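You operate a simulated robot arm through the tools that you are given. There is no shell and no other tool. Be economical: measure what you need, move in short steps, check, and stop when the job is done.

Carry out the task below with a simulated two-armed robot. There is one attempt and no reset: what you move stays moved.

## Task
Clamp the grey handheld in the blue nest and polish off the smear.
Fine: use the felt pad, put it back on its rest, open the clamp again. Set down upright: felt pad. What is to be rubbed or washed off counts as gone when no trace of it is left.

Only the result counts: the job must be done as asked and must still hold three seconds after the hand-in. Knocking over, shifting, dropping, spilling or breaking anything else fails it.

## Robot
Two 7-joint arms with two-finger parallel grippers on one trunk, on a base that drives. Base frame: it is fixed to the floor where the robot stands at the start and does not move with it; the origin is under the middle of the robot, x ahead of it, y to its left, z up. Lengths are in m, angles in degrees, forces in N, time in s.
The left shoulder is at the start at [0.07, 0.163, 1.07], the right one opposite. With the tool pointing down near the work surface each hand reaches from about 0.4 to 0.88 m from the robot's upright axis, wherever it stands, measured 20 degrees to its own side. Places, roughly: blue nest [-1, -0.9, 0.8]; clamp lever [-1.1, -0.9, 0.8]; felt pad [-1.25, -0.75, 0.75]; grey handheld (14x8x3 cm) [0.5, -0.1, 0.8]; pad rest [-1.2, -0.8, 0.8]. Payload 3.43 kg a hand.
The tool frame of a hand sits at the grasp point between the pads (the TCP): z along the fingers, y along the line on which they close. The tips reach 0.034 m beyond it. Largest opening 0.128 m; finger width 0.024, thickness 0.012; the body of the gripper, 0.048 by 0.13 m, starts 0.096 m behind the TCP.
Orientation is told as [roll, pitch, yaw] about the base's x, y, z axes, in that order, counted from this pose: with the fingers straight down and closing along the base's y, the tool's x points along the base's -x, its y along +y and its z along -z.

## Interface
- The arms move only by the tool servo_tool. It takes "left_rows", "right_rows" or both (then of equal length, played together; a hand with none holds still); each is a list that holds one entry, the list of rows, each a list of 7 numbers: the turn, a rotation vector about the tool's x, y, z in degrees, then the shift along the tool's x, y, z in m, then the opening, from 0 (shut) to 1 (fully open). In form: [[[rx, ry, rz, dx, dy, dz, jaw], ...]]. A call has 1 to 12 rows; each row is the pose to reach, as a shift and turn from the pose commanded when the call began, along the tool's axes at that moment. Rows are played at 5 a second. More than 0.05 m and 8.6 degrees between two rows, or a gripper value outside its range, and nothing of the call is played. A pose out of reach is approached as far as the arm can. The call stops where the force on the tool passes 70 N (or 10 N more than at its start, if that is more) or the arm is blocked; 0.2 s more then pass. The fingers move at their own pace (about 0.153 m/s each) and stop on an object; they squeeze with about 21 N. The grip force told is the motor's: it shows also when the fingers shut on nothing. Time passes only in rows, and 0.2 s behind the last, so rows that repeat a pose let the fingers close. The reply holds the time, the measured pose of the TCP, the force on the tool along the base axes, the opening and the grip force, in the units named above and with some noise, with the torque about the TCP (base axes, N m) and any sound that the robot's microphone picked up, and new pictures: "views" is both (left out), scene, wrist or none (wrist: the cameras of the hands that moved).
- Cameras (640 x 400 px; columns grow to the right, rows downward): "scene" is now at [0.1361, -0.0089, 1.2933]; the picture's right is [-0.07, -1.00, 0.00], its down [-0.61, 0.05, -0.79] and it looks along [0.79, -0.06, -0.62] (base axes); focal length 241 px, centre (320, 200). "left" rides on the left gripper at [0.076, 0.011, -0.16] in its tool frame; the picture's right is [-0.15, 0.99, 0.00], its down [-0.88, -0.13, -0.46] and it looks along [-0.45, -0.07, 0.89] (tool axes); focal length 234 px, centre (320, 200). "right" rides on the right gripper at [0.076, -0.011, -0.16] in its tool frame; the picture's right is [0.15, 0.99, 0.00], its down [-0.88, 0.13, -0.46] and it looks along [-0.45, 0.07, 0.89] (tool axes); focal length 234 px, centre (320, 200). There is no depth. A picture from a camera that has moved, and an enlarged one, comes with that camera's place and axes in the base frame and with its lens.
- raise_lower(by): slides the trunk up (or, below 0, down) by that many m; the arms and the scene camera ride with it, the base frame stays. It gives what a move gives, with no picture.
- drive_base(legs): drives the robot by 1 to 6 legs, each [ahead, left, turn to the left] in m, m and degrees, along the robot's own axes; the way and the turn of a leg run together, so that a leg with both is an arc; at most 1.5 m and 180 degrees a leg. The arms and the cameras ride along, it lands a little off, and it stops where it bumps. It gives what a move gives, and a new picture of the scene camera.
- aim_head(pan, tilt): turns the head with the scene camera to pan (to the left, within 86 degrees either way) and tilt (down, from -29 to 69), counted from straight ahead of the robot. It gives what a move gives, and a new picture of the scene camera.
- close_up(camera, box): a new picture of the part [left, top, right, bottom] of that camera's present view, enlarged. It takes no simulated time.
- hand_in(): hands the job in; it is judged then, once.

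Go step by step. Nothing tells you exact positions but the pictures and the camera data: compare them with the known pose of the tool, close in by small moves and look again before you grip or let go. The budget is 120 turns and 260 pictures, counting those below and the enlarged ones. Unless the task says otherwise, let go and move clear before handing in, and close with one line.

The tools are called after "Emit:" as a command line: name --argument value ..., lists and objects as JSON in quotes. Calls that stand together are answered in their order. servo_tool: Moves the arms, as the interface text tells. Its arguments: {"type":"object","properties":{"left_rows":{"type":"array"},"right_rows":{"type":"array"},"views":{"type":"string","enum":["both","scene","wrist","none"]}},"required":[]} The other tools are called the same way: raise_lower (by) slides the trunk up or down; drive_base (legs) drives the base; aim_head (pan, tilt) turns the head that bears the scene camera; close_up (camera, box) takes an enlarged picture of a part of a camera's view; hand_in () hands the job in.

At the start:

```text
t: 0.0
left_tool_pos: [0.6828, 0.2404, 1.0697]
left_ee_rot: [0.0, -0.1, 0.1]
left_ft_force: [-0.1, -0.9, 0.6]
left_moment: [0.02, -0.01, -0.02]
left_grip_width: 0.1281
left_gripper_force: 0.1
right_tool_pos: [0.6304, -0.3132, 1.1315]
right_ee_rot: [0.0, 0.0, 0.0]
right_ft_force: [0.1, -0.3, 0.0]
right_moment: [0.0, 0.0, 0.01]
right_grip_width: 0.1284
right_gripper_force: 0.0
trunk travel left (down, up): [-0.55, 0.39]
robot x, y, heading: [0.0001, 0.001, -0.0]
head pan, tilt: [-4.2, 38.0]
```

scene: 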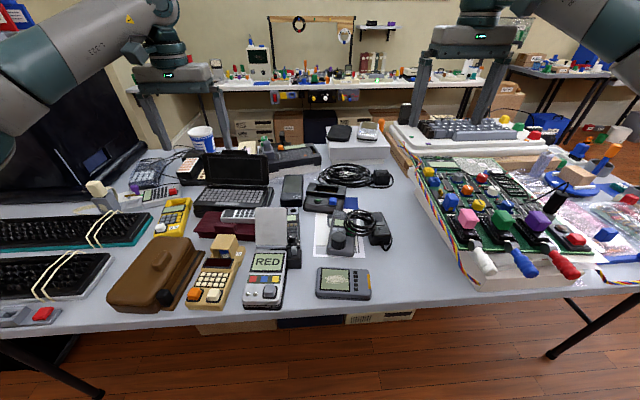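
right: 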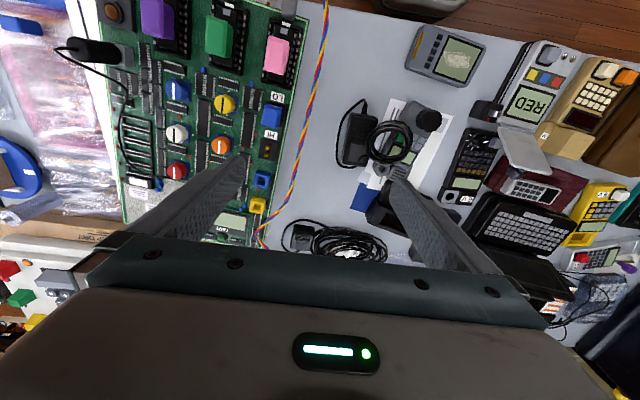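
left: 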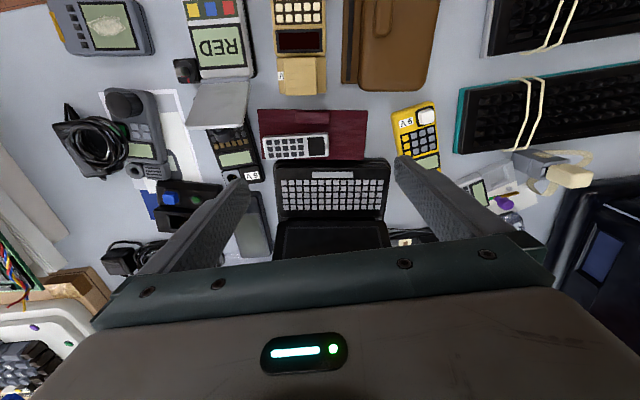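

The grey handheld with a smeared screen lies near the table's front edge at about scene pixel (343,283). I'll look at it enlarged before picking it up.

Emit:
close_up --camera "scene" --box '[290, 240, 400, 310]'

Emit:
close_up --camera "right" --box '[380, 0, 540, 100]'

```text
5.71 times, centred on (345, 275) of scene
camera zoom: at [0.1361, -0.0089, 1.2933], right [-0.07, -1.0, 0.0], down [-0.61, 0.05, -0.79], along [0.79, -0.06, -0.62], focal length 1379 px, centre (177, -229)
```

zoom: 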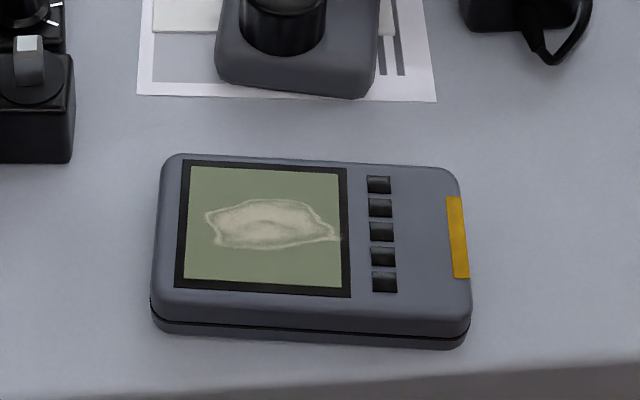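

```text
4.00 times, centred on (460, 50) of right
camera zoom: at [0.5543, -0.323, 1.291], right [-0.15, 0.99, 0.0], down [0.88, 0.13, 0.46], along [0.45, 0.07, -0.89], focal length 937 px, centre (-240, 800)
```

zoom: 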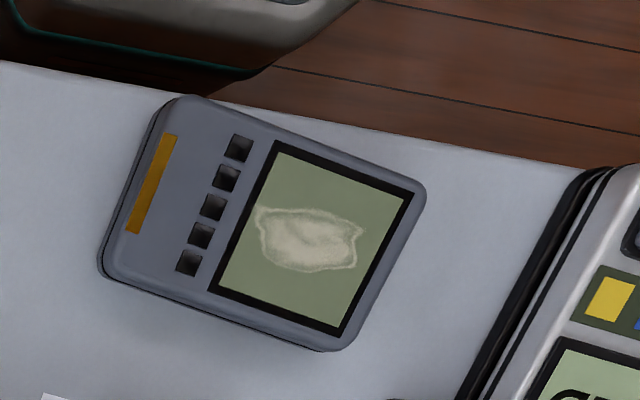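

Handheld centre ≈ (0.475, -0.092), top at z≈0.77, its long axis about 82° from x. I'll bring the right hand above it, turned so the fingers close across the 8 cm width.

Emit:
servo_tool --right_rows '[[[0, 0, -8.2, 0.0155, 0.022, 0.015, 1], [0, 0, -16.4, 0.031, 0.044, 0.03, 1], [0, 0, -24.6, 0.0465, 0.066, 0.045, 1], [0, 0, -32.8, 0.062, 0.088, 0.06, 1], [0, 0, -41, 0.0775, 0.11, 0.075, 1], [0, 0, -49.2, 0.093, 0.132, 0.09, 1], [0, 0, -57.4, 0.1085, 0.154, 0.105, 1], [0, 0, -65.6, 0.124, 0.176, 0.12, 1], [0, 0, -73.8, 0.1395, 0.198, 0.135, 1], [0, 0, -82.2, 0.155, 0.221, 0.15, 1], [0, 0, -82.2, 0.155, 0.221, 0.15, 1]]]'

```text
t: 2.4
left_tool_pos: [0.6812, 0.2396, 1.0703]
left_ee_rot: [0.0, 0.0, 0.0]
left_ft_force: [0.9, 0.1, -0.6]
left_moment: [-0.01, -0.01, -0.01]
left_grip_width: 0.1279
left_gripper_force: 0.1
right_tool_pos: [0.4719, -0.0931, 0.9804]
right_ee_rot: [0.1, 0.1, 82.3]
right_ft_force: [0.2, -1.2, 0.0]
right_moment: [0.0, -0.03, 0.02]
right_grip_width: 0.1279
right_gripper_force: 0.2
trunk travel left (down, up): [-0.55, 0.39]
robot x, y, heading: [-0.0027, -0.001, 0.0]
head pan, tilt: [-4.2, 38.0]
camera scene: at [0.1359, -0.0095, 1.2933], right [-0.07, -1.0, 0.0], down [-0.61, 0.05, -0.79], along [0.79, -0.06, -0.62], focal length 241 px, centre (320, 200)
camera right: at [0.4741, -0.167, 1.1406], right [-1.0, -0.01, 0.0], down [-0.01, 0.89, 0.46], along [-0.01, 0.46, -0.89], focal length 234 px, centre (320, 200)
```

scene: 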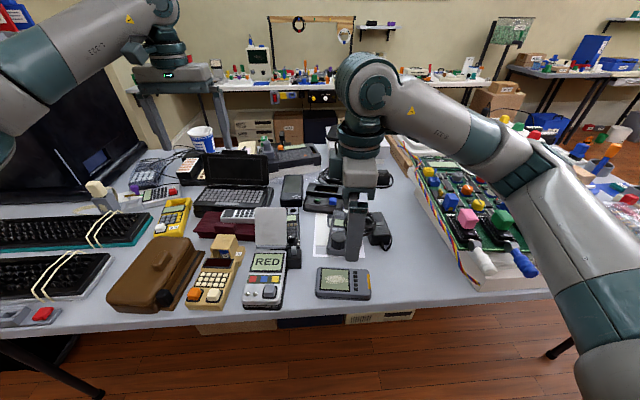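
right: 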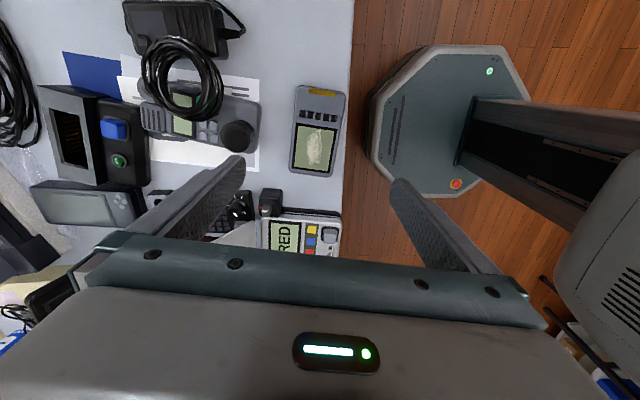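

The handheld sits right under the hand. I'll go down with a slightly narrowed opening, then look.

Emit:
servo_tool --right_rows '[[[0, 0, 0, 0, 0.0, 0.04, 0.8], [0, 0, 0, 0, 0, 0.08, 0.8], [0, 0, 0, 0, 0, 0.12, 0.8], [0, 0, 0, 0, 0, 0.15, 0.8], [0, 0, 0, 0, 0, 0.175, 0.8], [0, 0, 0, 0, 0, 0.175, 0.8]]]'

```text
t: 3.8
left_tool_pos: [0.6831, 0.2406, 1.0691]
left_ee_rot: [0.0, 0.0, 0.1]
left_ft_force: [-0.4, -0.5, 0.3]
left_moment: [0.0, 0.01, 0.03]
left_grip_width: 0.1278
left_gripper_force: 0.1
right_tool_pos: [0.4748, -0.0893, 0.806]
right_ee_rot: [0.1, 0.0, 82.1]
right_ft_force: [0.2, -1.2, 0.3]
right_moment: [0.0, 0.01, 0.0]
right_grip_width: 0.1024
right_gripper_force: 0.0
trunk travel left (down, up): [-0.55, 0.39]
robot x, y, heading: [0.0001, 0.0001, 0.1]
head pan, tilt: [-4.2, 38.0]
camera scene: at [0.1359, -0.0087, 1.2933], right [-0.07, -1.0, 0.0], down [-0.61, 0.05, -0.79], along [0.79, -0.06, -0.62], focal length 241 px, centre (320, 200)
camera right: at [0.4754, -0.165, 0.9662], right [-1.0, -0.01, 0.0], down [-0.01, 0.89, 0.46], along [-0.01, 0.46, -0.89], focal length 234 px, centre (320, 200)
```

scene: 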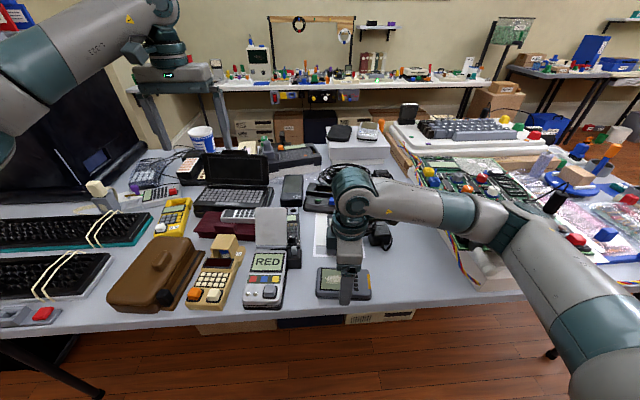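
right: 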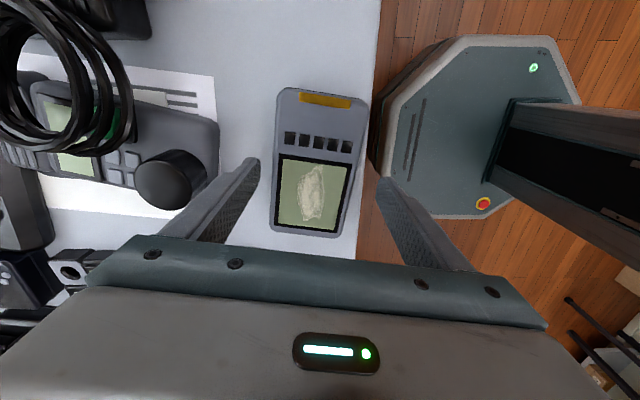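

Handheld centre ≈ (0.475, -0.10) between the fingers. I'll shift 1 cm, lower, grip, and watch.

Emit:
servo_tool --right_rows '[[[0, 0, 0, 0.01, 0, 0.0, 0.8], [0, 0, 0, 0.01, 0, 0.024, 0.8], [0, 0, 0, 0.01, 0, 0.024, 0.7], [0, 0, 0, 0.01, 0, 0.024, 0.6], [0, 0, 0, 0.01, 0, 0.024, 0.4], [0, 0, 0, 0.01, 0, 0.024, 0.4], [0, 0, 0, 0.01, 0, 0.024, 0.4]]]'

```text
t: 5.4
left_tool_pos: [0.6823, 0.2407, 1.0694]
left_ee_rot: [-0.1, 0.0, 0.1]
left_ft_force: [-0.4, -0.8, 0.2]
left_moment: [0.04, 0.0, 0.03]
left_grip_width: 0.1281
left_gripper_force: 0.2
right_tool_pos: [0.4736, -0.1008, 0.7837]
right_ee_rot: [0.1, 0.1, 82.2]
right_ft_force: [0.1, 0.2, -0.2]
right_moment: [0.08, -0.08, -0.08]
right_grip_width: 0.0753
right_gripper_force: 21.0
trunk travel left (down, up): [-0.55, 0.39]
robot x, y, heading: [-0.0011, 0.0012, 0.1]
head pan, tilt: [-4.2, 38.0]
camera scene: at [0.1361, -0.0089, 1.2933], right [-0.07, -1.0, 0.0], down [-0.61, 0.05, -0.79], along [0.79, -0.06, -0.62], focal length 241 px, centre (320, 200)
camera right: at [0.4746, -0.1764, 0.9426], right [-1.0, -0.01, 0.0], down [-0.01, 0.89, 0.46], along [-0.01, 0.46, -0.89], focal length 234 px, centre (320, 200)
```

scene: 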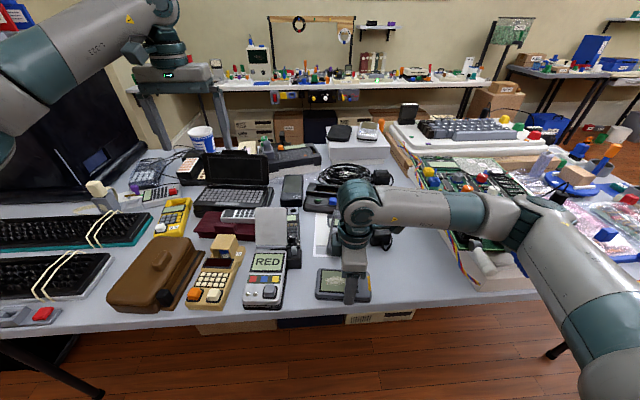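
right: 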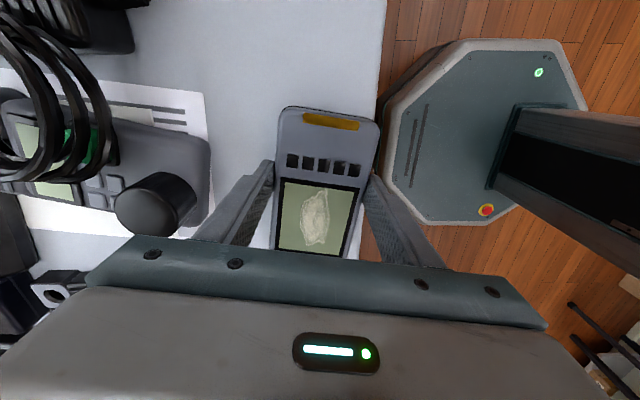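

Gripped at 7.5 cm width. Lifting it.

Emit:
servo_tool --right_rows '[[[0, 0, 0, 0, 0, -0.03, 0.4], [0, 0, 0, 0, 0, -0.07, 0.4], [0, 0, 0, 0, 0, -0.11, 0.4], [0, 0, 0, 0, 0, -0.15, 0.4], [0, 0, 0, 0, 0, -0.19, 0.4], [0, 0, 0, 0, 0, -0.23, 0.4], [0, 0, 0, 0, 0, -0.26, 0.4]]]' --views "wrist"

Emit:
aim_head --pan -86 --tilt 30

```text
t: 7.0
left_tool_pos: [0.6812, 0.2412, 1.0693]
left_ee_rot: [0.0, 0.0, 0.1]
left_ft_force: [0.4, 0.5, 1.0]
left_moment: [0.05, -0.05, 0.0]
left_grip_width: 0.1282
left_gripper_force: 0.1
right_tool_pos: [0.4739, -0.1016, 1.0423]
right_ee_rot: [0.1, 0.1, 82.2]
right_ft_force: [0.1, 0.2, -1.1]
right_moment: [0.0, 0.01, -0.01]
right_grip_width: 0.0753
right_gripper_force: 20.9
trunk travel left (down, up): [-0.55, 0.39]
robot x, y, heading: [-0.001, 0.0017, 0.0]
head pan, tilt: [-4.2, 38.0]
camera right: at [0.4749, -0.1769, 1.2034], right [-1.0, -0.01, 0.0], down [-0.01, 0.89, 0.46], along [-0.01, 0.46, -0.89], focal length 234 px, centre (320, 200)
```

right: 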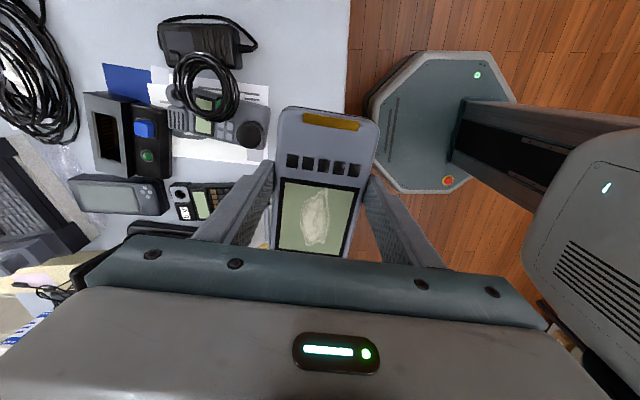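

```text
t: 8.6
left_tool_pos: [0.6828, 0.2408, 1.0685]
left_ee_rot: [0.0, 0.0, 0.1]
left_ft_force: [-0.3, 0.0, 0.0]
left_moment: [-0.02, -0.02, 0.0]
left_grip_width: 0.1282
left_gripper_force: 0.0
right_tool_pos: [0.4738, -0.1011, 1.0416]
right_ee_rot: [0.1, 0.0, 82.3]
right_ft_force: [0.3, -0.3, -1.7]
right_moment: [0.0, 0.01, 0.01]
right_grip_width: 0.0755
right_gripper_force: 20.2
trunk travel left (down, up): [-0.55, 0.39]
robot x, y, heading: [0.0015, -0.0001, 0.2]
head pan, tilt: [-85.9, 30.0]
camera scene: at [0.0566, -0.0927, 1.3056], right [-1.0, -0.07, 0.0], down [-0.04, 0.5, -0.87], along [0.06, -0.86, -0.5], focal length 241 px, centre (320, 200)
```

scene: 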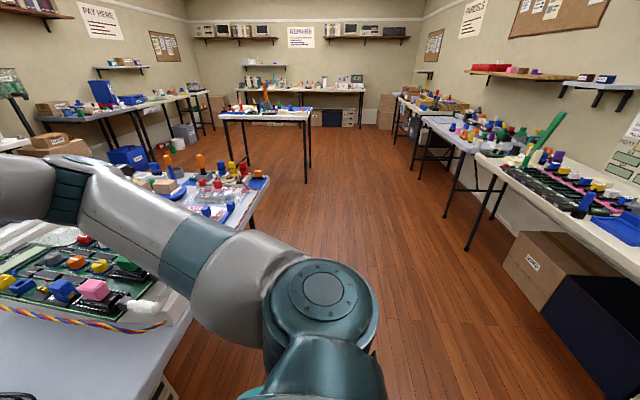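

The handheld is held. The bench behind has its front edge near x≈-0.88; I'll look at it enlarged to plan the drive.

Emit:
close_up --camera "scene" --box '[440, 80, 640, 260]'

```text
2.22 times, centred on (540, 170) of scene
camera zoom: at [0.0566, -0.0927, 1.3056], right [-1.0, -0.07, 0.0], down [-0.04, 0.5, -0.87], along [0.06, -0.86, -0.5], focal length 536 px, centre (-169, 267)
```

zoom: 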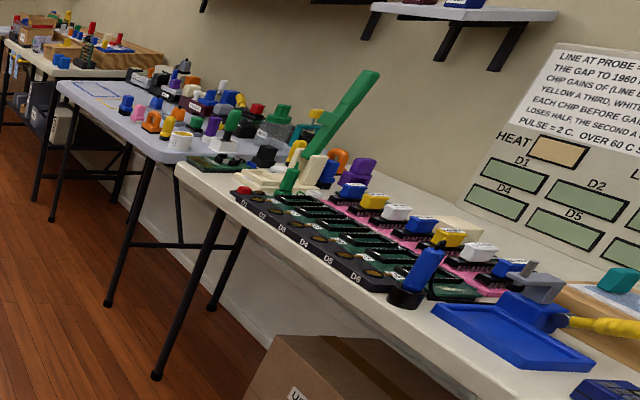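

The blue tray with the yellow handle on the back bench is the nest and lever, around (-1.05,-0.9). I'll back up, turn right around, and strafe to y≈-1 before approaching.

Emit:
drive_base --legs '[[-0.2, 0, 0], [0, 0, -90], [0, 0, -90], [0, 1.0, 0]]'

Emit:
aim_head --pan 0 --tilt 35

```text
t: 22.5
left_tool_pos: [-0.8155, -1.2813, 1.0688]
left_ee_rot: [0.0, 0.0, -176.5]
left_ft_force: [-1.2, -1.1, -0.3]
left_moment: [0.01, -0.06, -0.02]
left_grip_width: 0.128
left_gripper_force: 0.1
right_tool_pos: [-0.6289, -0.9271, 1.0421]
right_ee_rot: [0.0, 0.0, -94.4]
right_ft_force: [-0.6, -0.3, -1.8]
right_moment: [0.03, -0.02, -0.01]
right_grip_width: 0.0755
right_gripper_force: 21.0
trunk travel left (down, up): [-0.55, 0.39]
robot x, y, heading: [-0.1511, -0.9998, -176.4]
head pan, tilt: [-85.9, 30.0]
camera scene: at [-0.2124, -0.9152, 1.3056], right [0.99, 0.13, 0.0], down [0.07, -0.5, -0.87], along [-0.11, 0.86, -0.5], focal length 241 px, centre (320, 200)
```

scene: 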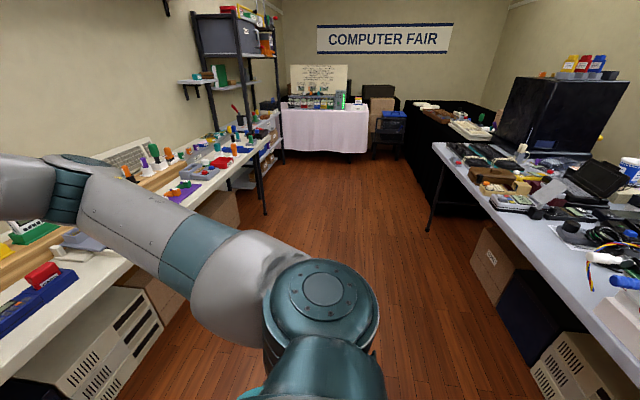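

```text
t: 24.1
left_tool_pos: [-0.8168, -1.2805, 1.0699]
left_ee_rot: [0.1, 0.0, -176.5]
left_ft_force: [0.3, -0.7, -0.4]
left_moment: [0.0, 0.01, 0.01]
left_grip_width: 0.1282
left_gripper_force: 0.0
right_tool_pos: [-0.6292, -0.9262, 1.0426]
right_ee_rot: [0.0, 0.1, -94.3]
right_ft_force: [0.4, 0.1, -1.6]
right_moment: [0.03, -0.02, 0.01]
right_grip_width: 0.0756
right_gripper_force: 20.8
trunk travel left (down, up): [-0.55, 0.39]
robot x, y, heading: [-0.1481, -0.9972, -176.7]
head pan, tilt: [0.0, 35.0]
camera scene: at [-0.2884, -1.0099, 1.2978], right [-0.06, 1.0, 0.0], down [0.57, 0.03, -0.82], along [-0.82, -0.05, -0.57], focal length 241 px, centre (320, 200)
```

scene: 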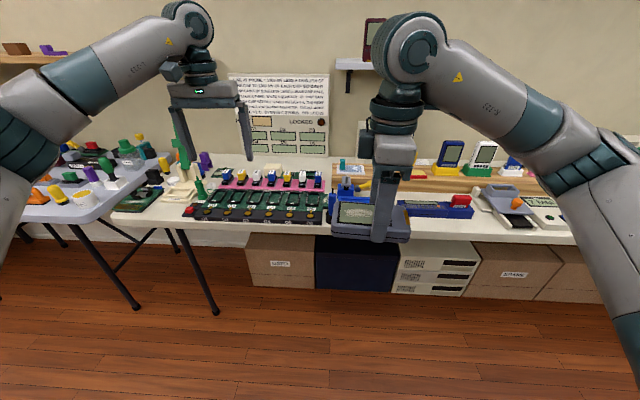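

Facing the bench now; the nest is hidden behind the held handheld. I'll drive closer and straighten up.

Emit:
drive_base --legs '[[0.3, 0, -3.4]]'

Emit:
servo_tool --right_rows '[[[0, 0, 0, -0.04, 0, -0.02, 0.4], [0, 0, 0, -0.09, 0, -0.05, 0.4], [0, 0, 0, -0.13, 0, -0.07, 0.4], [0, 0, 0, -0.17, 0, -0.09, 0.4], [0, 0, 0, -0.21, 0, -0.1, 0.4], [0, 0, 0, -0.25, 0, -0.1, 0.4]]]'

```text
t: 26.1
left_tool_pos: [-1.1291, -1.2514, 1.0685]
left_ee_rot: [0.0, 0.0, -179.8]
left_ft_force: [0.0, -0.2, 0.1]
left_moment: [0.02, -0.05, 0.02]
left_grip_width: 0.1279
left_gripper_force: 0.0
right_tool_pos: [-0.9232, -0.9077, 1.0426]
right_ee_rot: [0.0, 0.0, -97.6]
right_ft_force: [0.7, 0.8, -2.3]
right_moment: [0.03, -0.05, -0.06]
right_grip_width: 0.0754
right_gripper_force: 21.0
trunk travel left (down, up): [-0.55, 0.39]
robot x, y, heading: [-0.45, -1.012, -180.0]
head pan, tilt: [0.0, 35.0]
camera scene: at [-0.5875, -1.0114, 1.2977], right [0.0, 1.0, 0.0], down [0.57, 0.0, -0.82], along [-0.82, 0.0, -0.57], focal length 241 px, centre (320, 200)
```

scene: 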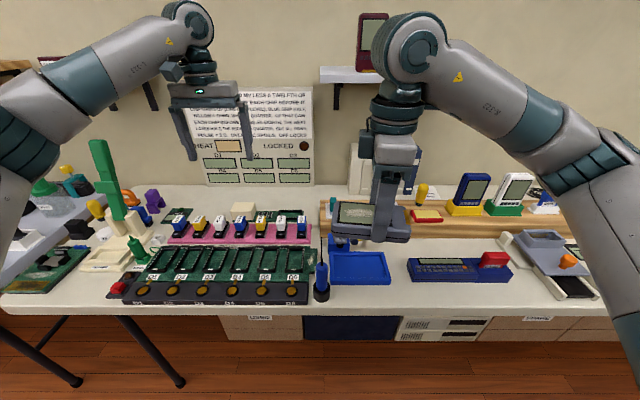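

```text
refused: row 2 steps farther than a row can; nothing moved
```

The blue nest tray is visible below the handheld. I'll move the right hand aside (+y) and up to see the nest clearly.

Emit:
servo_tool --right_rows '[[[0, 0, 0, 0.04, 0, -0.02, 0.4], [0, 0, 0, 0.08, 0, -0.04, 0.4], [0, 0, 0, 0.12, 0, -0.06, 0.4], [0, 0, 0, 0.16, 0, -0.08, 0.4], [0, 0, 0, 0.2, 0, -0.1, 0.4], [0, 0, 0, 0.24, 0, -0.1, 0.4]]]'

Emit:
close_up --camera "scene" --box '[300, 170, 480, 310]'

```text
t: 27.5
left_tool_pos: [-1.1284, -1.2499, 1.0695]
left_ee_rot: [0.0, -0.1, -179.8]
left_ft_force: [-0.5, 0.0, -0.3]
left_moment: [-0.06, 0.02, 0.0]
left_grip_width: 0.1278
left_gripper_force: 0.1
right_tool_pos: [-0.8239, -0.7572, 1.1075]
right_ee_rot: [0.0, -0.1, -97.8]
right_ft_force: [0.4, 0.1, -2.0]
right_moment: [0.02, 0.0, -0.01]
right_grip_width: 0.0756
right_gripper_force: 21.0
right hand out of reach, approached as far as the arm can: row 2, 3, 4, 5, 6
trunk travel left (down, up): [-0.55, 0.39]
robot x, y, heading: [-0.4424, -1.0103, -179.9]
head pan, tilt: [0.0, 35.0]
camera scene: at [-0.5869, -1.0103, 1.2978], right [0.0, 1.0, 0.0], down [0.57, 0.0, -0.82], along [-0.82, 0.0, -0.57], focal length 241 px, centre (320, 200)
camera right: at [-0.8252, -0.6795, 1.2683], right [1.0, 0.01, 0.0], down [0.01, -0.89, 0.46], along [0.0, -0.46, -0.89], focal length 234 px, centre (320, 200)
```

scene: 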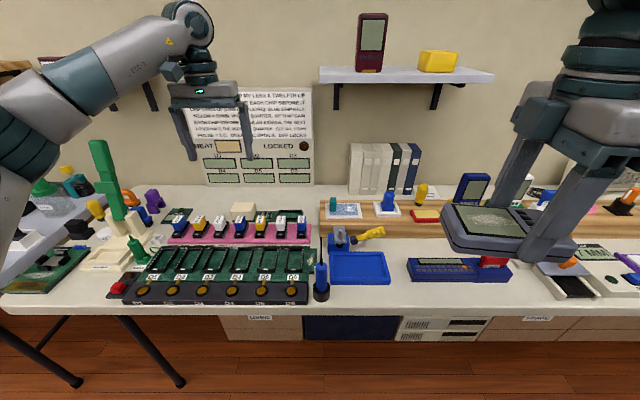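
right: 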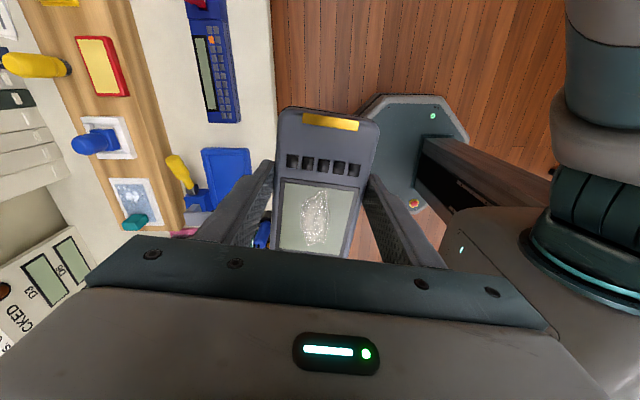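

```text
2.86 times, centred on (390, 240) of scene
camera zoom: at [-0.5869, -1.0103, 1.2978], right [0.0, 1.0, 0.0], down [0.57, 0.0, -0.82], along [-0.82, 0.0, -0.57], focal length 689 px, centre (120, 86)
```

zoom: 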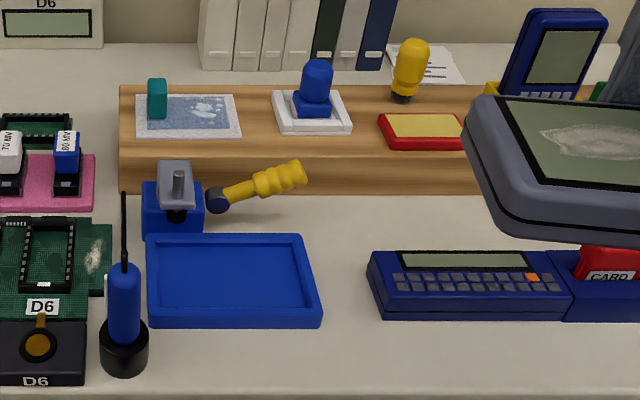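

Nest tray with toggle clamp and yellow lever identified. On the wooden shelf there are several knobbed tools; I'll zoom in to tell which is the felt pad.

Emit:
close_up --camera "scene" --box '[330, 175, 450, 230]'

Emit:
close_up --camera "scene" --box '[330, 215, 420, 290]'

Emit:
close_up --camera "right" --box '[60, 100, 300, 250]'

```text
5.33 times, centred on (390, 202) of scene
camera zoom: at [-0.5869, -1.0103, 1.2978], right [0.0, 1.0, 0.0], down [0.57, 0.0, -0.82], along [-0.82, 0.0, -0.57], focal length 1287 px, centre (-53, 187)
```

zoom: 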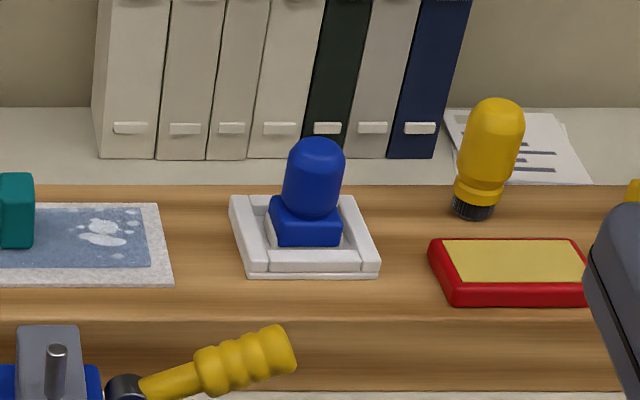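

```text
5.33 times, centred on (375, 252) of scene
camera zoom: at [-0.5869, -1.0103, 1.2978], right [0.0, 1.0, 0.0], down [0.57, 0.0, -0.82], along [-0.82, 0.0, -0.57], focal length 1287 px, centre (27, -80)
```

zoom: 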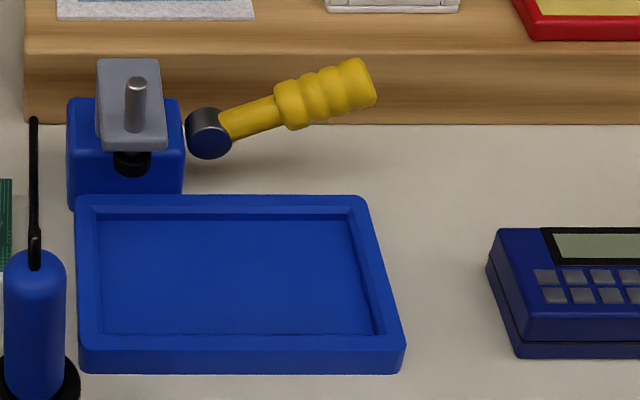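

```text
2.67 times, centred on (180, 175) of right
camera zoom: at [-0.8252, -0.6795, 1.2683], right [1.0, 0.01, 0.0], down [0.01, -0.89, 0.46], along [0.0, -0.46, -0.89], focal length 624 px, centre (693, 267)
```

zoom: 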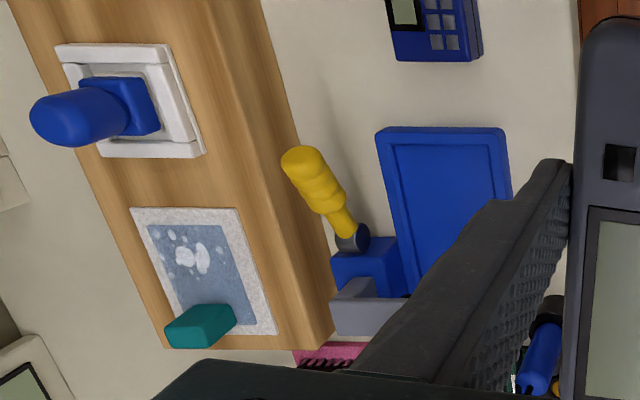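

The felt pad is the blue knob-block on the white rest; nest is about 16×10 cm, centred near (-1.038,-0.903), long along y, with the clamp at its rear left corner. The clamp would press the left end, so I want the button end of the handheld on the left: I'll turn it by about 180°, starting now.

Emit:
servo_tool --right_rows '[[[0, 0, 0, -0.032, -0.027, 0.016, 0.4], [0, 0, 0, -0.065, -0.055, 0.033, 0.4], [0, 0, 0, -0.097, -0.082, 0.05, 0.4], [0, 0, 0, -0.129, -0.11, 0.065, 0.4], [0, 0, 8.5, -0.129, -0.11, 0.065, 0.4], [0, 0, 17, -0.129, -0.11, 0.065, 0.4], [0, 0, 25.5, -0.129, -0.11, 0.065, 0.4], [0, 0, 34, -0.129, -0.11, 0.065, 0.4], [0, 0, 42.5, -0.129, -0.11, 0.065, 0.4], [0, 0, 51, -0.129, -0.11, 0.065, 0.4], [0, 0, 59.5, -0.129, -0.11, 0.065, 0.4], [0, 0, 68, -0.129, -0.11, 0.065, 0.4]]]' --views "scene"

```text
t: 30.1
left_tool_pos: [-1.1308, -1.2525, 1.069]
left_ee_rot: [0.0, 0.1, -179.8]
left_ft_force: [-0.4, 0.8, -0.3]
left_moment: [0.02, -0.02, 0.01]
left_grip_width: 0.1278
left_gripper_force: 0.1
right_tool_pos: [-0.95, -0.8734, 1.0485]
right_ee_rot: [0.0, 0.0, -165.8]
right_ft_force: [0.4, -0.1, -2.5]
right_moment: [0.02, -0.02, 0.0]
right_grip_width: 0.0756
right_gripper_force: 21.2
right hand out of reach, approached as far as the arm can: row 3, 4
trunk travel left (down, up): [-0.55, 0.39]
robot x, y, heading: [-0.4484, -1.0064, -179.8]
head pan, tilt: [0.0, 35.0]
camera scene: at [-0.5871, -1.0114, 1.2978], right [0.0, 1.0, 0.0], down [0.57, 0.0, -0.82], along [-0.82, 0.0, -0.57], focal length 241 px, centre (320, 200)
```

scene: 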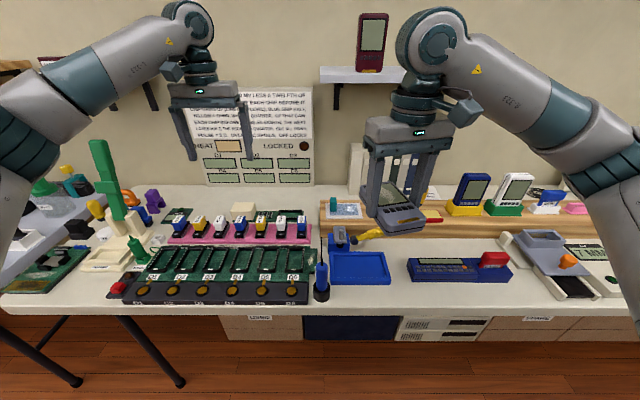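

Rotation goes well; continuing to bring the button end to the left and move above the nest.

Emit:
servo_tool --right_rows '[[[0, 0, 8.5, -0.008, 0.001, 0, 0.4], [0, 0, 17, -0.016, 0.001, 0, 0.4], [0, 0, 25.5, -0.024, 0.002, 0, 0.4], [0, 0, 34, -0.032, 0.003, 0, 0.4], [0, 0, 42.5, -0.04, 0.003, 0, 0.4], [0, 0, 51, -0.048, 0.004, 0, 0.4], [0, 0, 59.5, -0.056, 0.005, 0, 0.4], [0, 0, 68, -0.064, 0.006, 0, 0.4], [0, 0, 76.5, -0.072, 0.006, 0, 0.4], [0, 0, 85, -0.08, 0.007, 0, 0.4], [0, 0, 93.5, -0.088, 0.0075, 0, 0.4], [0, 0, 102, -0.093, 0.0075, 0, 0.4]]]'

```text
t: 32.7
left_tool_pos: [-1.1296, -1.2518, 1.0698]
left_ee_rot: [0.0, -0.1, -179.9]
left_ft_force: [-0.2, -0.1, 0.7]
left_moment: [0.03, 0.0, 0.01]
left_grip_width: 0.128
left_gripper_force: 0.1
right_tool_pos: [-1.0393, -0.9039, 1.0484]
right_ee_rot: [0.0, 0.0, 92.2]
right_ft_force: [1.1, 0.7, -1.3]
right_moment: [0.0, 0.03, -0.02]
right_grip_width: 0.0756
right_gripper_force: 21.1
trunk travel left (down, up): [-0.55, 0.39]
robot x, y, heading: [-0.4506, -1.0066, -179.7]
head pan, tilt: [0.0, 35.0]
camera scene: at [-0.5872, -1.0115, 1.2977], right [0.0, 1.0, 0.0], down [0.57, 0.0, -0.82], along [-0.82, 0.0, -0.57], focal length 241 px, centre (320, 200)
camera right: at [-1.025, -0.978, 1.2082], right [-0.98, -0.18, 0.0], down [-0.16, 0.87, 0.46], along [-0.08, 0.45, -0.89], focal length 234 px, centre (320, 200)
```

scene: 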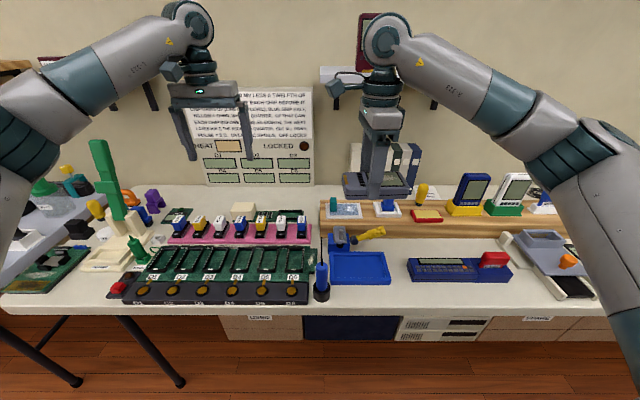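
right: 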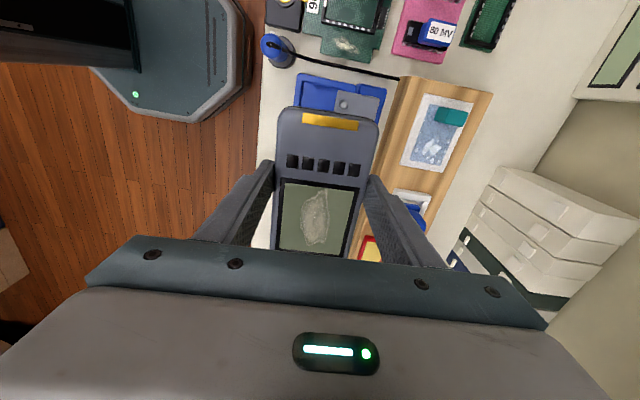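

The handheld is above the nest. The clamp pivot and lever may come close to my rear finger, so I'll look with the left hand camera for a second view.

Emit:
close_up --camera "left" --box '[0, 100, 320, 300]'

Emit:
close_up --camera "right" --box '[240, 60, 420, 260]'

```text
2.00 times, centred on (160, 200) of left
camera zoom: at [-1.0534, -1.263, 1.2283], right [-0.14, -0.99, 0.0], down [-0.88, 0.13, 0.46], along [-0.45, 0.07, -0.89], focal length 468 px, centre (640, 200)
```

zoom: 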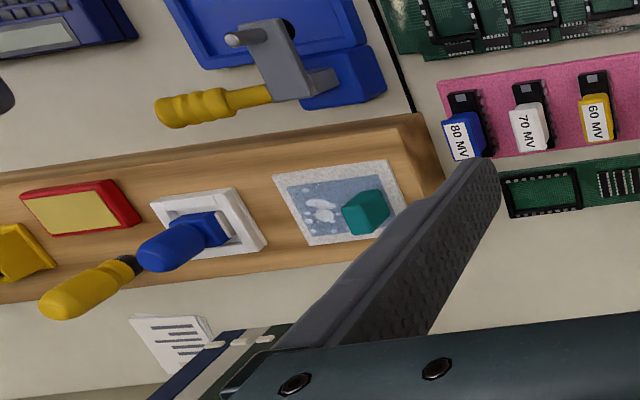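

```text
2.00 times, centred on (330, 160) of right
camera zoom: at [-1.025, -0.978, 1.2082], right [-0.98, -0.18, 0.0], down [-0.16, 0.87, 0.46], along [-0.08, 0.45, -0.89], focal length 468 px, centre (300, 280)
```

zoom: 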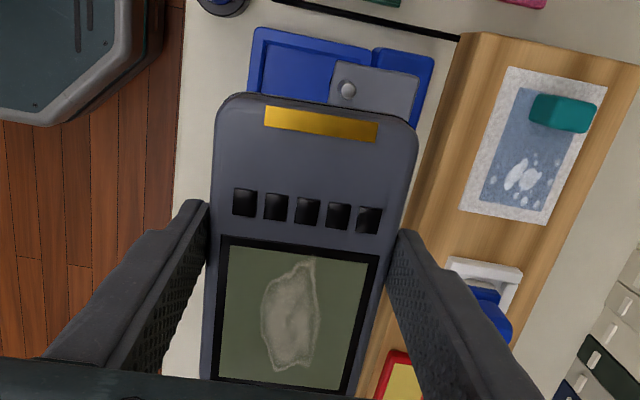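

The clamp arm already overhangs the nest: foot at about (-1.06,-0.957), underside z≈0.815, rod top z≈0.87. The handheld must slide in low underneath it. I'll back off toward the front, go down, then slide in.

Emit:
servo_tool --right_rows '[[[0, 0, 1.1, -0.013, -0.04, 0, 0.4], [0, 0, 2.2, -0.026, -0.08, 0, 0.4], [0, 0, 2.2, -0.0395, -0.1207, 0.0, 0.4], [0, 0, 2.2, -0.0395, -0.1207, 0.045, 0.4], [0, 0, 2.2, -0.0395, -0.1207, 0.09, 0.4], [0, 0, 2.2, -0.0395, -0.1207, 0.135, 0.4], [0, 0, 2.2, -0.0395, -0.1207, 0.18, 0.4], [0, 0, 2.2, -0.0395, -0.1207, 0.218, 0.4]]]'

Emit:
close_up --camera "scene" --box '[310, 200, 430, 320]'

Emit:
close_up --camera "left" --box '[20, 0, 270, 200]'

```text
t: 34.5
left_tool_pos: [-1.1296, -1.2507, 1.0693]
left_ee_rot: [0.1, 0.0, -179.8]
left_ft_force: [1.1, 0.2, -0.5]
left_moment: [0.0, 0.03, -0.02]
left_grip_width: 0.128
left_gripper_force: 0.0
right_tool_pos: [-0.92, -0.86, 0.8268]
right_ee_rot: [0.0, 0.0, 90.1]
right_ft_force: [-0.4, 1.1, -2.0]
right_moment: [-0.06, 0.0, 0.01]
right_grip_width: 0.0756
right_gripper_force: 21.0
trunk travel left (down, up): [-0.55, 0.39]
robot x, y, heading: [-0.4481, -1.0104, -179.9]
head pan, tilt: [0.0, 35.0]
camera scene: at [-0.5873, -1.0109, 1.2978], right [0.0, 1.0, 0.0], down [0.57, 0.0, -0.82], along [-0.82, 0.0, -0.57], focal length 241 px, centre (320, 200)
camera right: at [-0.9081, -0.9342, 0.9874], right [-0.99, -0.15, 0.0], down [-0.13, 0.88, 0.46], along [-0.07, 0.45, -0.89], focal length 234 px, centre (320, 200)
```

scene: 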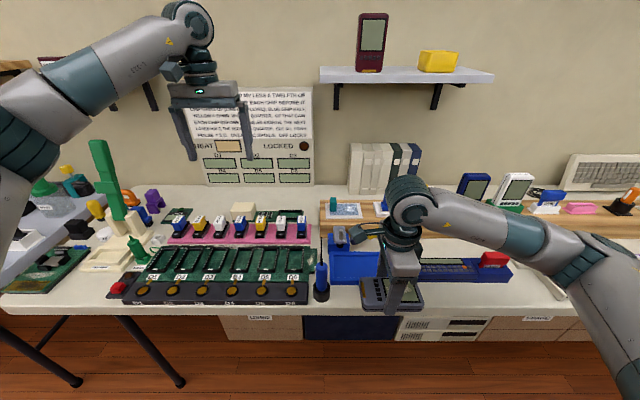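
right: 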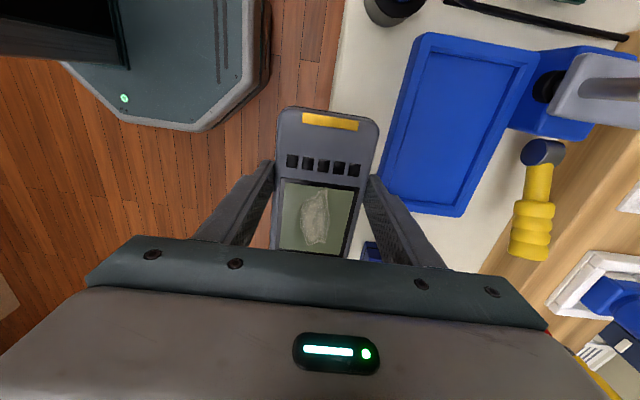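

```text
3.33 times, centred on (370, 260) of scene
camera zoom: at [-0.5873, -1.0109, 1.2978], right [0.0, 1.0, 0.0], down [0.57, 0.0, -0.82], along [-0.82, 0.0, -0.57], focal length 804 px, centre (153, 0)
```

zoom: 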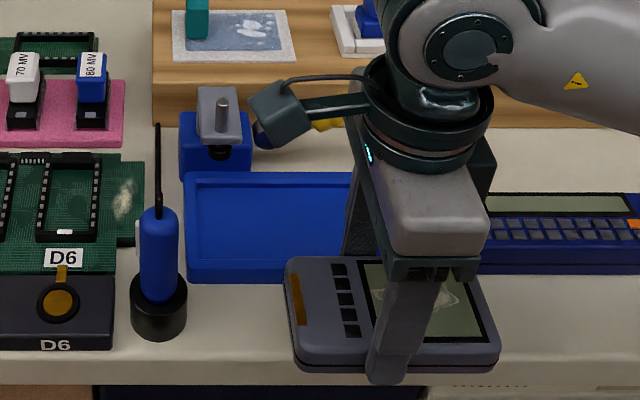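

```text
2.00 times, centred on (145, 100) of left
camera zoom: at [-1.0534, -1.2625, 1.2285], right [-0.14, -0.99, 0.0], down [-0.88, 0.13, 0.46], along [-0.45, 0.06, -0.89], focal length 468 px, centre (670, 400)
```

zoom: 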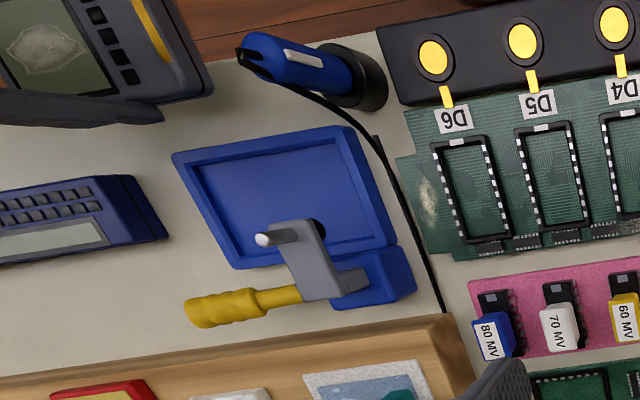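

Handheld centre sits ~1 cm to +y of the TCP, so target TCP ≈ (-1.037,-0.9145). I'll lower slightly and slide most of the way in, then check the clearance under the clamp foot.

Emit:
servo_tool --right_rows '[[[0, 0, 0, 0.0, 0.0, 0.0148, 0.4], [0, 0, 0, 0.0545, 0, 0.0148, 0.4], [0, 0, 0, 0.0545, 0.04, 0.0148, 0.4], [0, 0, 0, 0.0545, 0.06, 0.0148, 0.4], [0, 0, 0, 0.0545, 0.08, 0.0148, 0.4]]]' --views "none"

```text
refused: row 2 steps farther than a row can; nothing moved
```

Emit:
servo_tool --right_rows '[[[0, 0, 0, 0.0, 0.0, 0.0148, 0.4], [0, 0, 0, 0.027, 0, 0.0148, 0.4], [0, 0, 0, 0.0545, 0.02, 0.0148, 0.4], [0, 0, 0, 0.0545, 0.04, 0.0148, 0.4], [0, 0, 0, 0.0545, 0.06, 0.0148, 0.4], [0, 0, 0, 0.0545, 0.08, 0.0148, 0.4]]]' --views "none"

Emit:
close_up --camera "scene" --box '[320, 210, 420, 290]'

Emit:
close_up --camera "left" --box '[20, 0, 270, 200]'

Emit:
close_up --camera "right" --box '[240, 0, 540, 260]'

```text
t: 35.9
left_tool_pos: [-1.1298, -1.2518, 1.0695]
left_ee_rot: [0.1, -0.1, -179.8]
left_ft_force: [0.1, -0.4, -0.4]
left_moment: [0.0, 0.0, 0.03]
left_grip_width: 0.1281
left_gripper_force: 0.0
right_tool_pos: [-0.9985, -0.9127, 0.8138]
right_ee_rot: [0.0, -0.1, 90.2]
right_ft_force: [0.5, -1.3, -2.6]
right_moment: [0.0, -0.01, 0.0]
right_grip_width: 0.0755
right_gripper_force: 20.9
trunk travel left (down, up): [-0.55, 0.39]
robot x, y, heading: [-0.4499, -1.0112, -179.6]
head pan, tilt: [0.0, 35.0]
```

```text
5.00 times, centred on (370, 250) of scene
camera zoom: at [-0.5874, -1.0114, 1.2977], right [0.0, 1.0, 0.0], down [0.57, 0.0, -0.82], along [-0.82, 0.0, -0.57], focal length 1206 px, centre (70, -50)
```

zoom: 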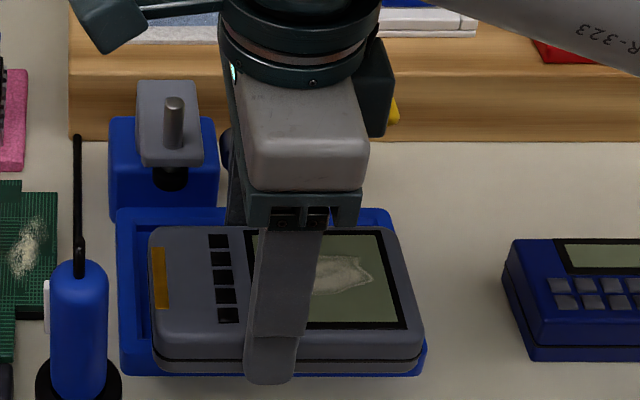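

```text
2.00 times, centred on (145, 100) of left
camera zoom: at [-1.0536, -1.2629, 1.2282], right [-0.14, -0.99, 0.0], down [-0.88, 0.13, 0.46], along [-0.45, 0.07, -0.89], focal length 468 px, centre (670, 400)
```

zoom: 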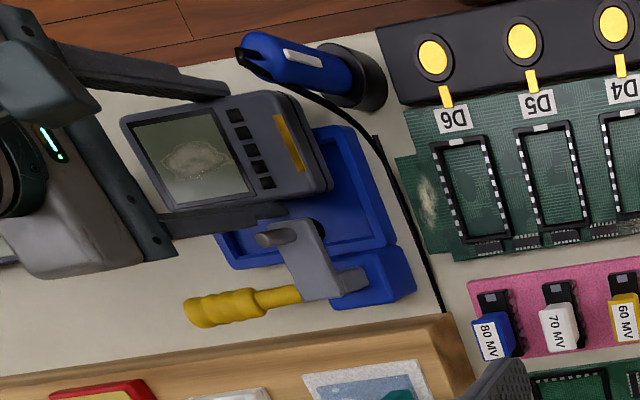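

```text
1.54 times, centred on (390, 130) of right
camera zoom: at [-0.9876, -0.9871, 0.9752], right [-0.99, -0.15, 0.0], down [-0.13, 0.88, 0.46], along [-0.07, 0.45, -0.89], focal length 360 px, centre (212, 308)
```

zoom: 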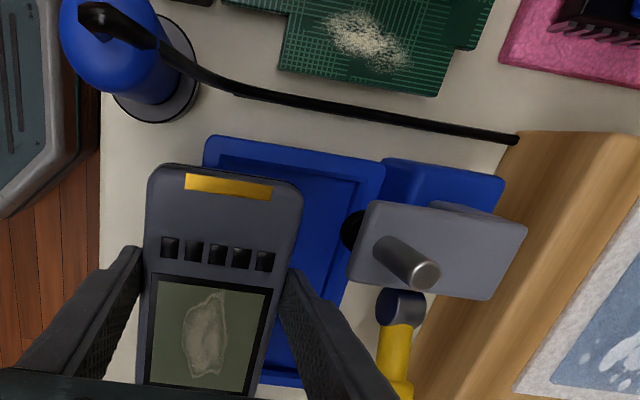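

Clearance looks fine. Sliding the rest of the way in and checking alignment.

Emit:
servo_tool --right_rows '[[[0, 0, 0, 0.0, 0.02, 0.0, 0.4], [0, 0, 0, 0, 0.037, 0, 0.4], [0, 0, 0, 0, 0.037, 0, 0.4]]]' --views "none"

Emit:
close_up --camera "scene" --box '[320, 210, 420, 290]'

Emit:
close_up --camera "left" --box '[40, 20, 200, 160]'

Emit:
close_up --camera "right" --box '[240, 0, 540, 260]'

```text
t: 36.7
left_tool_pos: [-1.1289, -1.2511, 1.0695]
left_ee_rot: [0.0, 0.0, -179.8]
left_ft_force: [-0.1, 0.4, -1.0]
left_moment: [-0.03, -0.01, 0.04]
left_grip_width: 0.128
left_gripper_force: 0.0
right_tool_pos: [-1.0347, -0.9125, 0.8151]
right_ee_rot: [0.0, 0.0, 90.2]
right_ft_force: [-0.7, 0.2, -1.5]
right_moment: [-0.02, -0.04, -0.02]
right_grip_width: 0.0754
right_gripper_force: 21.2
trunk travel left (down, up): [-0.55, 0.39]
robot x, y, heading: [-0.4517, -1.0077, -179.7]
head pan, tilt: [0.0, 35.0]
```

```text
5.00 times, centred on (370, 250) of scene
camera zoom: at [-0.587, -1.0114, 1.2978], right [0.0, 1.0, 0.0], down [0.57, 0.0, -0.82], along [-0.82, 0.0, -0.57], focal length 1206 px, centre (70, -50)
```

zoom: 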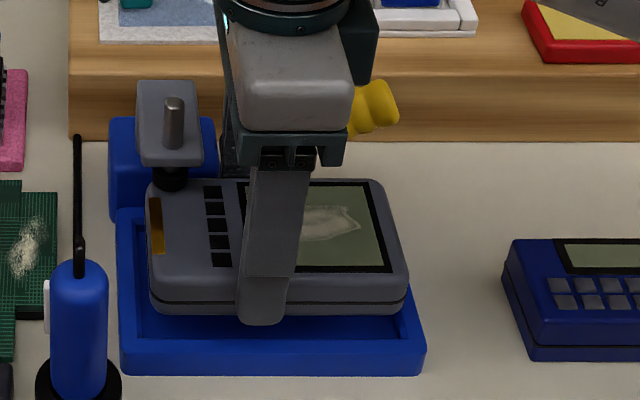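

```text
2.86 times, centred on (120, 90) of left
camera zoom: at [-1.0532, -1.2629, 1.2284], right [-0.14, -0.99, 0.0], down [-0.88, 0.13, 0.46], along [-0.45, 0.07, -0.89], focal length 669 px, centre (891, 514)
```

zoom: 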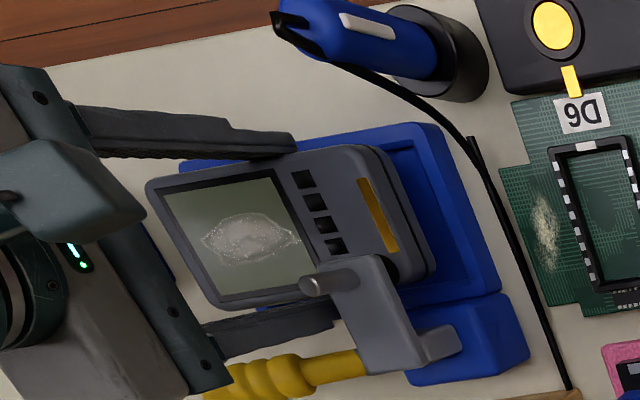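

```text
1.54 times, centred on (390, 130) of right
camera zoom: at [-1.0224, -0.9868, 0.9757], right [-0.99, -0.15, 0.0], down [-0.13, 0.88, 0.46], along [-0.07, 0.45, -0.89], focal length 360 px, centre (212, 308)
```

zoom: 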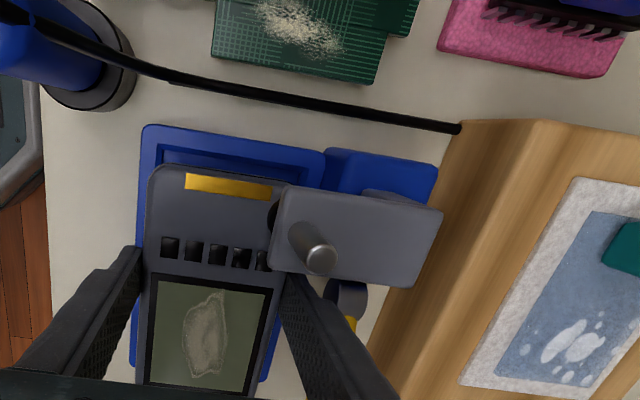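

Measured at rim level, the handheld needs about 4 mm more to −y. I'll correct and lower it about 14 mm, watching the force.

Emit:
servo_tool --right_rows '[[[0, 0, 0, 0.004, 0.0, 0.0, 0.4], [0, 0, 0, 0.004, 0, 0.006, 0.4], [0, 0, 0, 0.004, 0, 0.01, 0.4], [0, 0, 0, 0.004, 0, 0.014, 0.4], [0, 0, 0, 0.004, 0, 0.014, 0.4]]]' --views "none"

Emit:
close_up --camera "scene" --box '[330, 230, 410, 290]'

Emit:
close_up --camera "left" --box '[40, 20, 200, 160]'

```text
t: 37.9
left_tool_pos: [-1.1304, -1.2517, 1.0697]
left_ee_rot: [0.1, -0.1, -179.8]
left_ft_force: [0.3, 0.4, 0.4]
left_moment: [0.02, -0.02, -0.03]
left_grip_width: 0.128
left_gripper_force: 0.1
right_tool_pos: [-1.0356, -0.9179, 0.8017]
right_ee_rot: [0.0, 0.0, 90.2]
right_ft_force: [-0.2, 0.7, -1.9]
right_moment: [-0.02, -0.01, -0.02]
right_grip_width: 0.0756
right_gripper_force: 21.4
trunk travel left (down, up): [-0.55, 0.39]
robot x, y, heading: [-0.4487, -1.0087, -180.1]
head pan, tilt: [0.0, 35.0]
```

```text
6.67 times, centred on (370, 260) of scene
camera zoom: at [-0.5871, -1.0115, 1.2978], right [0.0, 1.0, 0.0], down [0.57, 0.0, -0.82], along [-0.82, 0.0, -0.57], focal length 1608 px, centre (-13, -200)
```

zoom: 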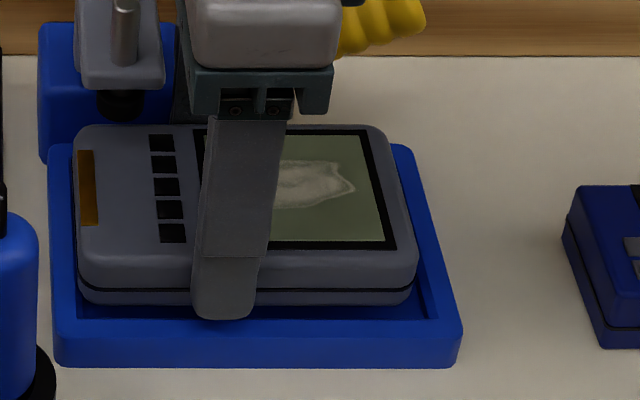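

```text
2.86 times, centred on (120, 90) of left
camera zoom: at [-1.0533, -1.263, 1.2284], right [-0.14, -0.99, 0.0], down [-0.88, 0.13, 0.46], along [-0.45, 0.07, -0.89], focal length 669 px, centre (891, 514)
```

zoom: 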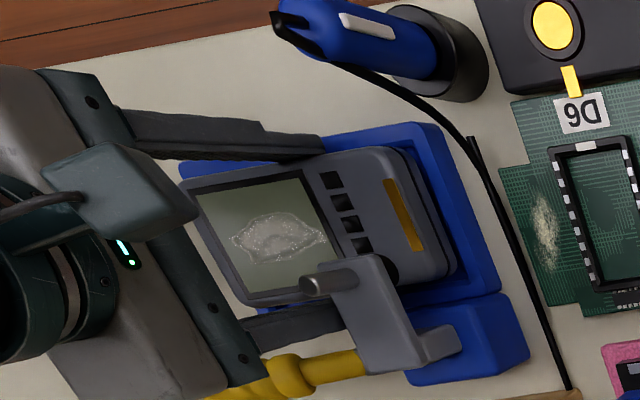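

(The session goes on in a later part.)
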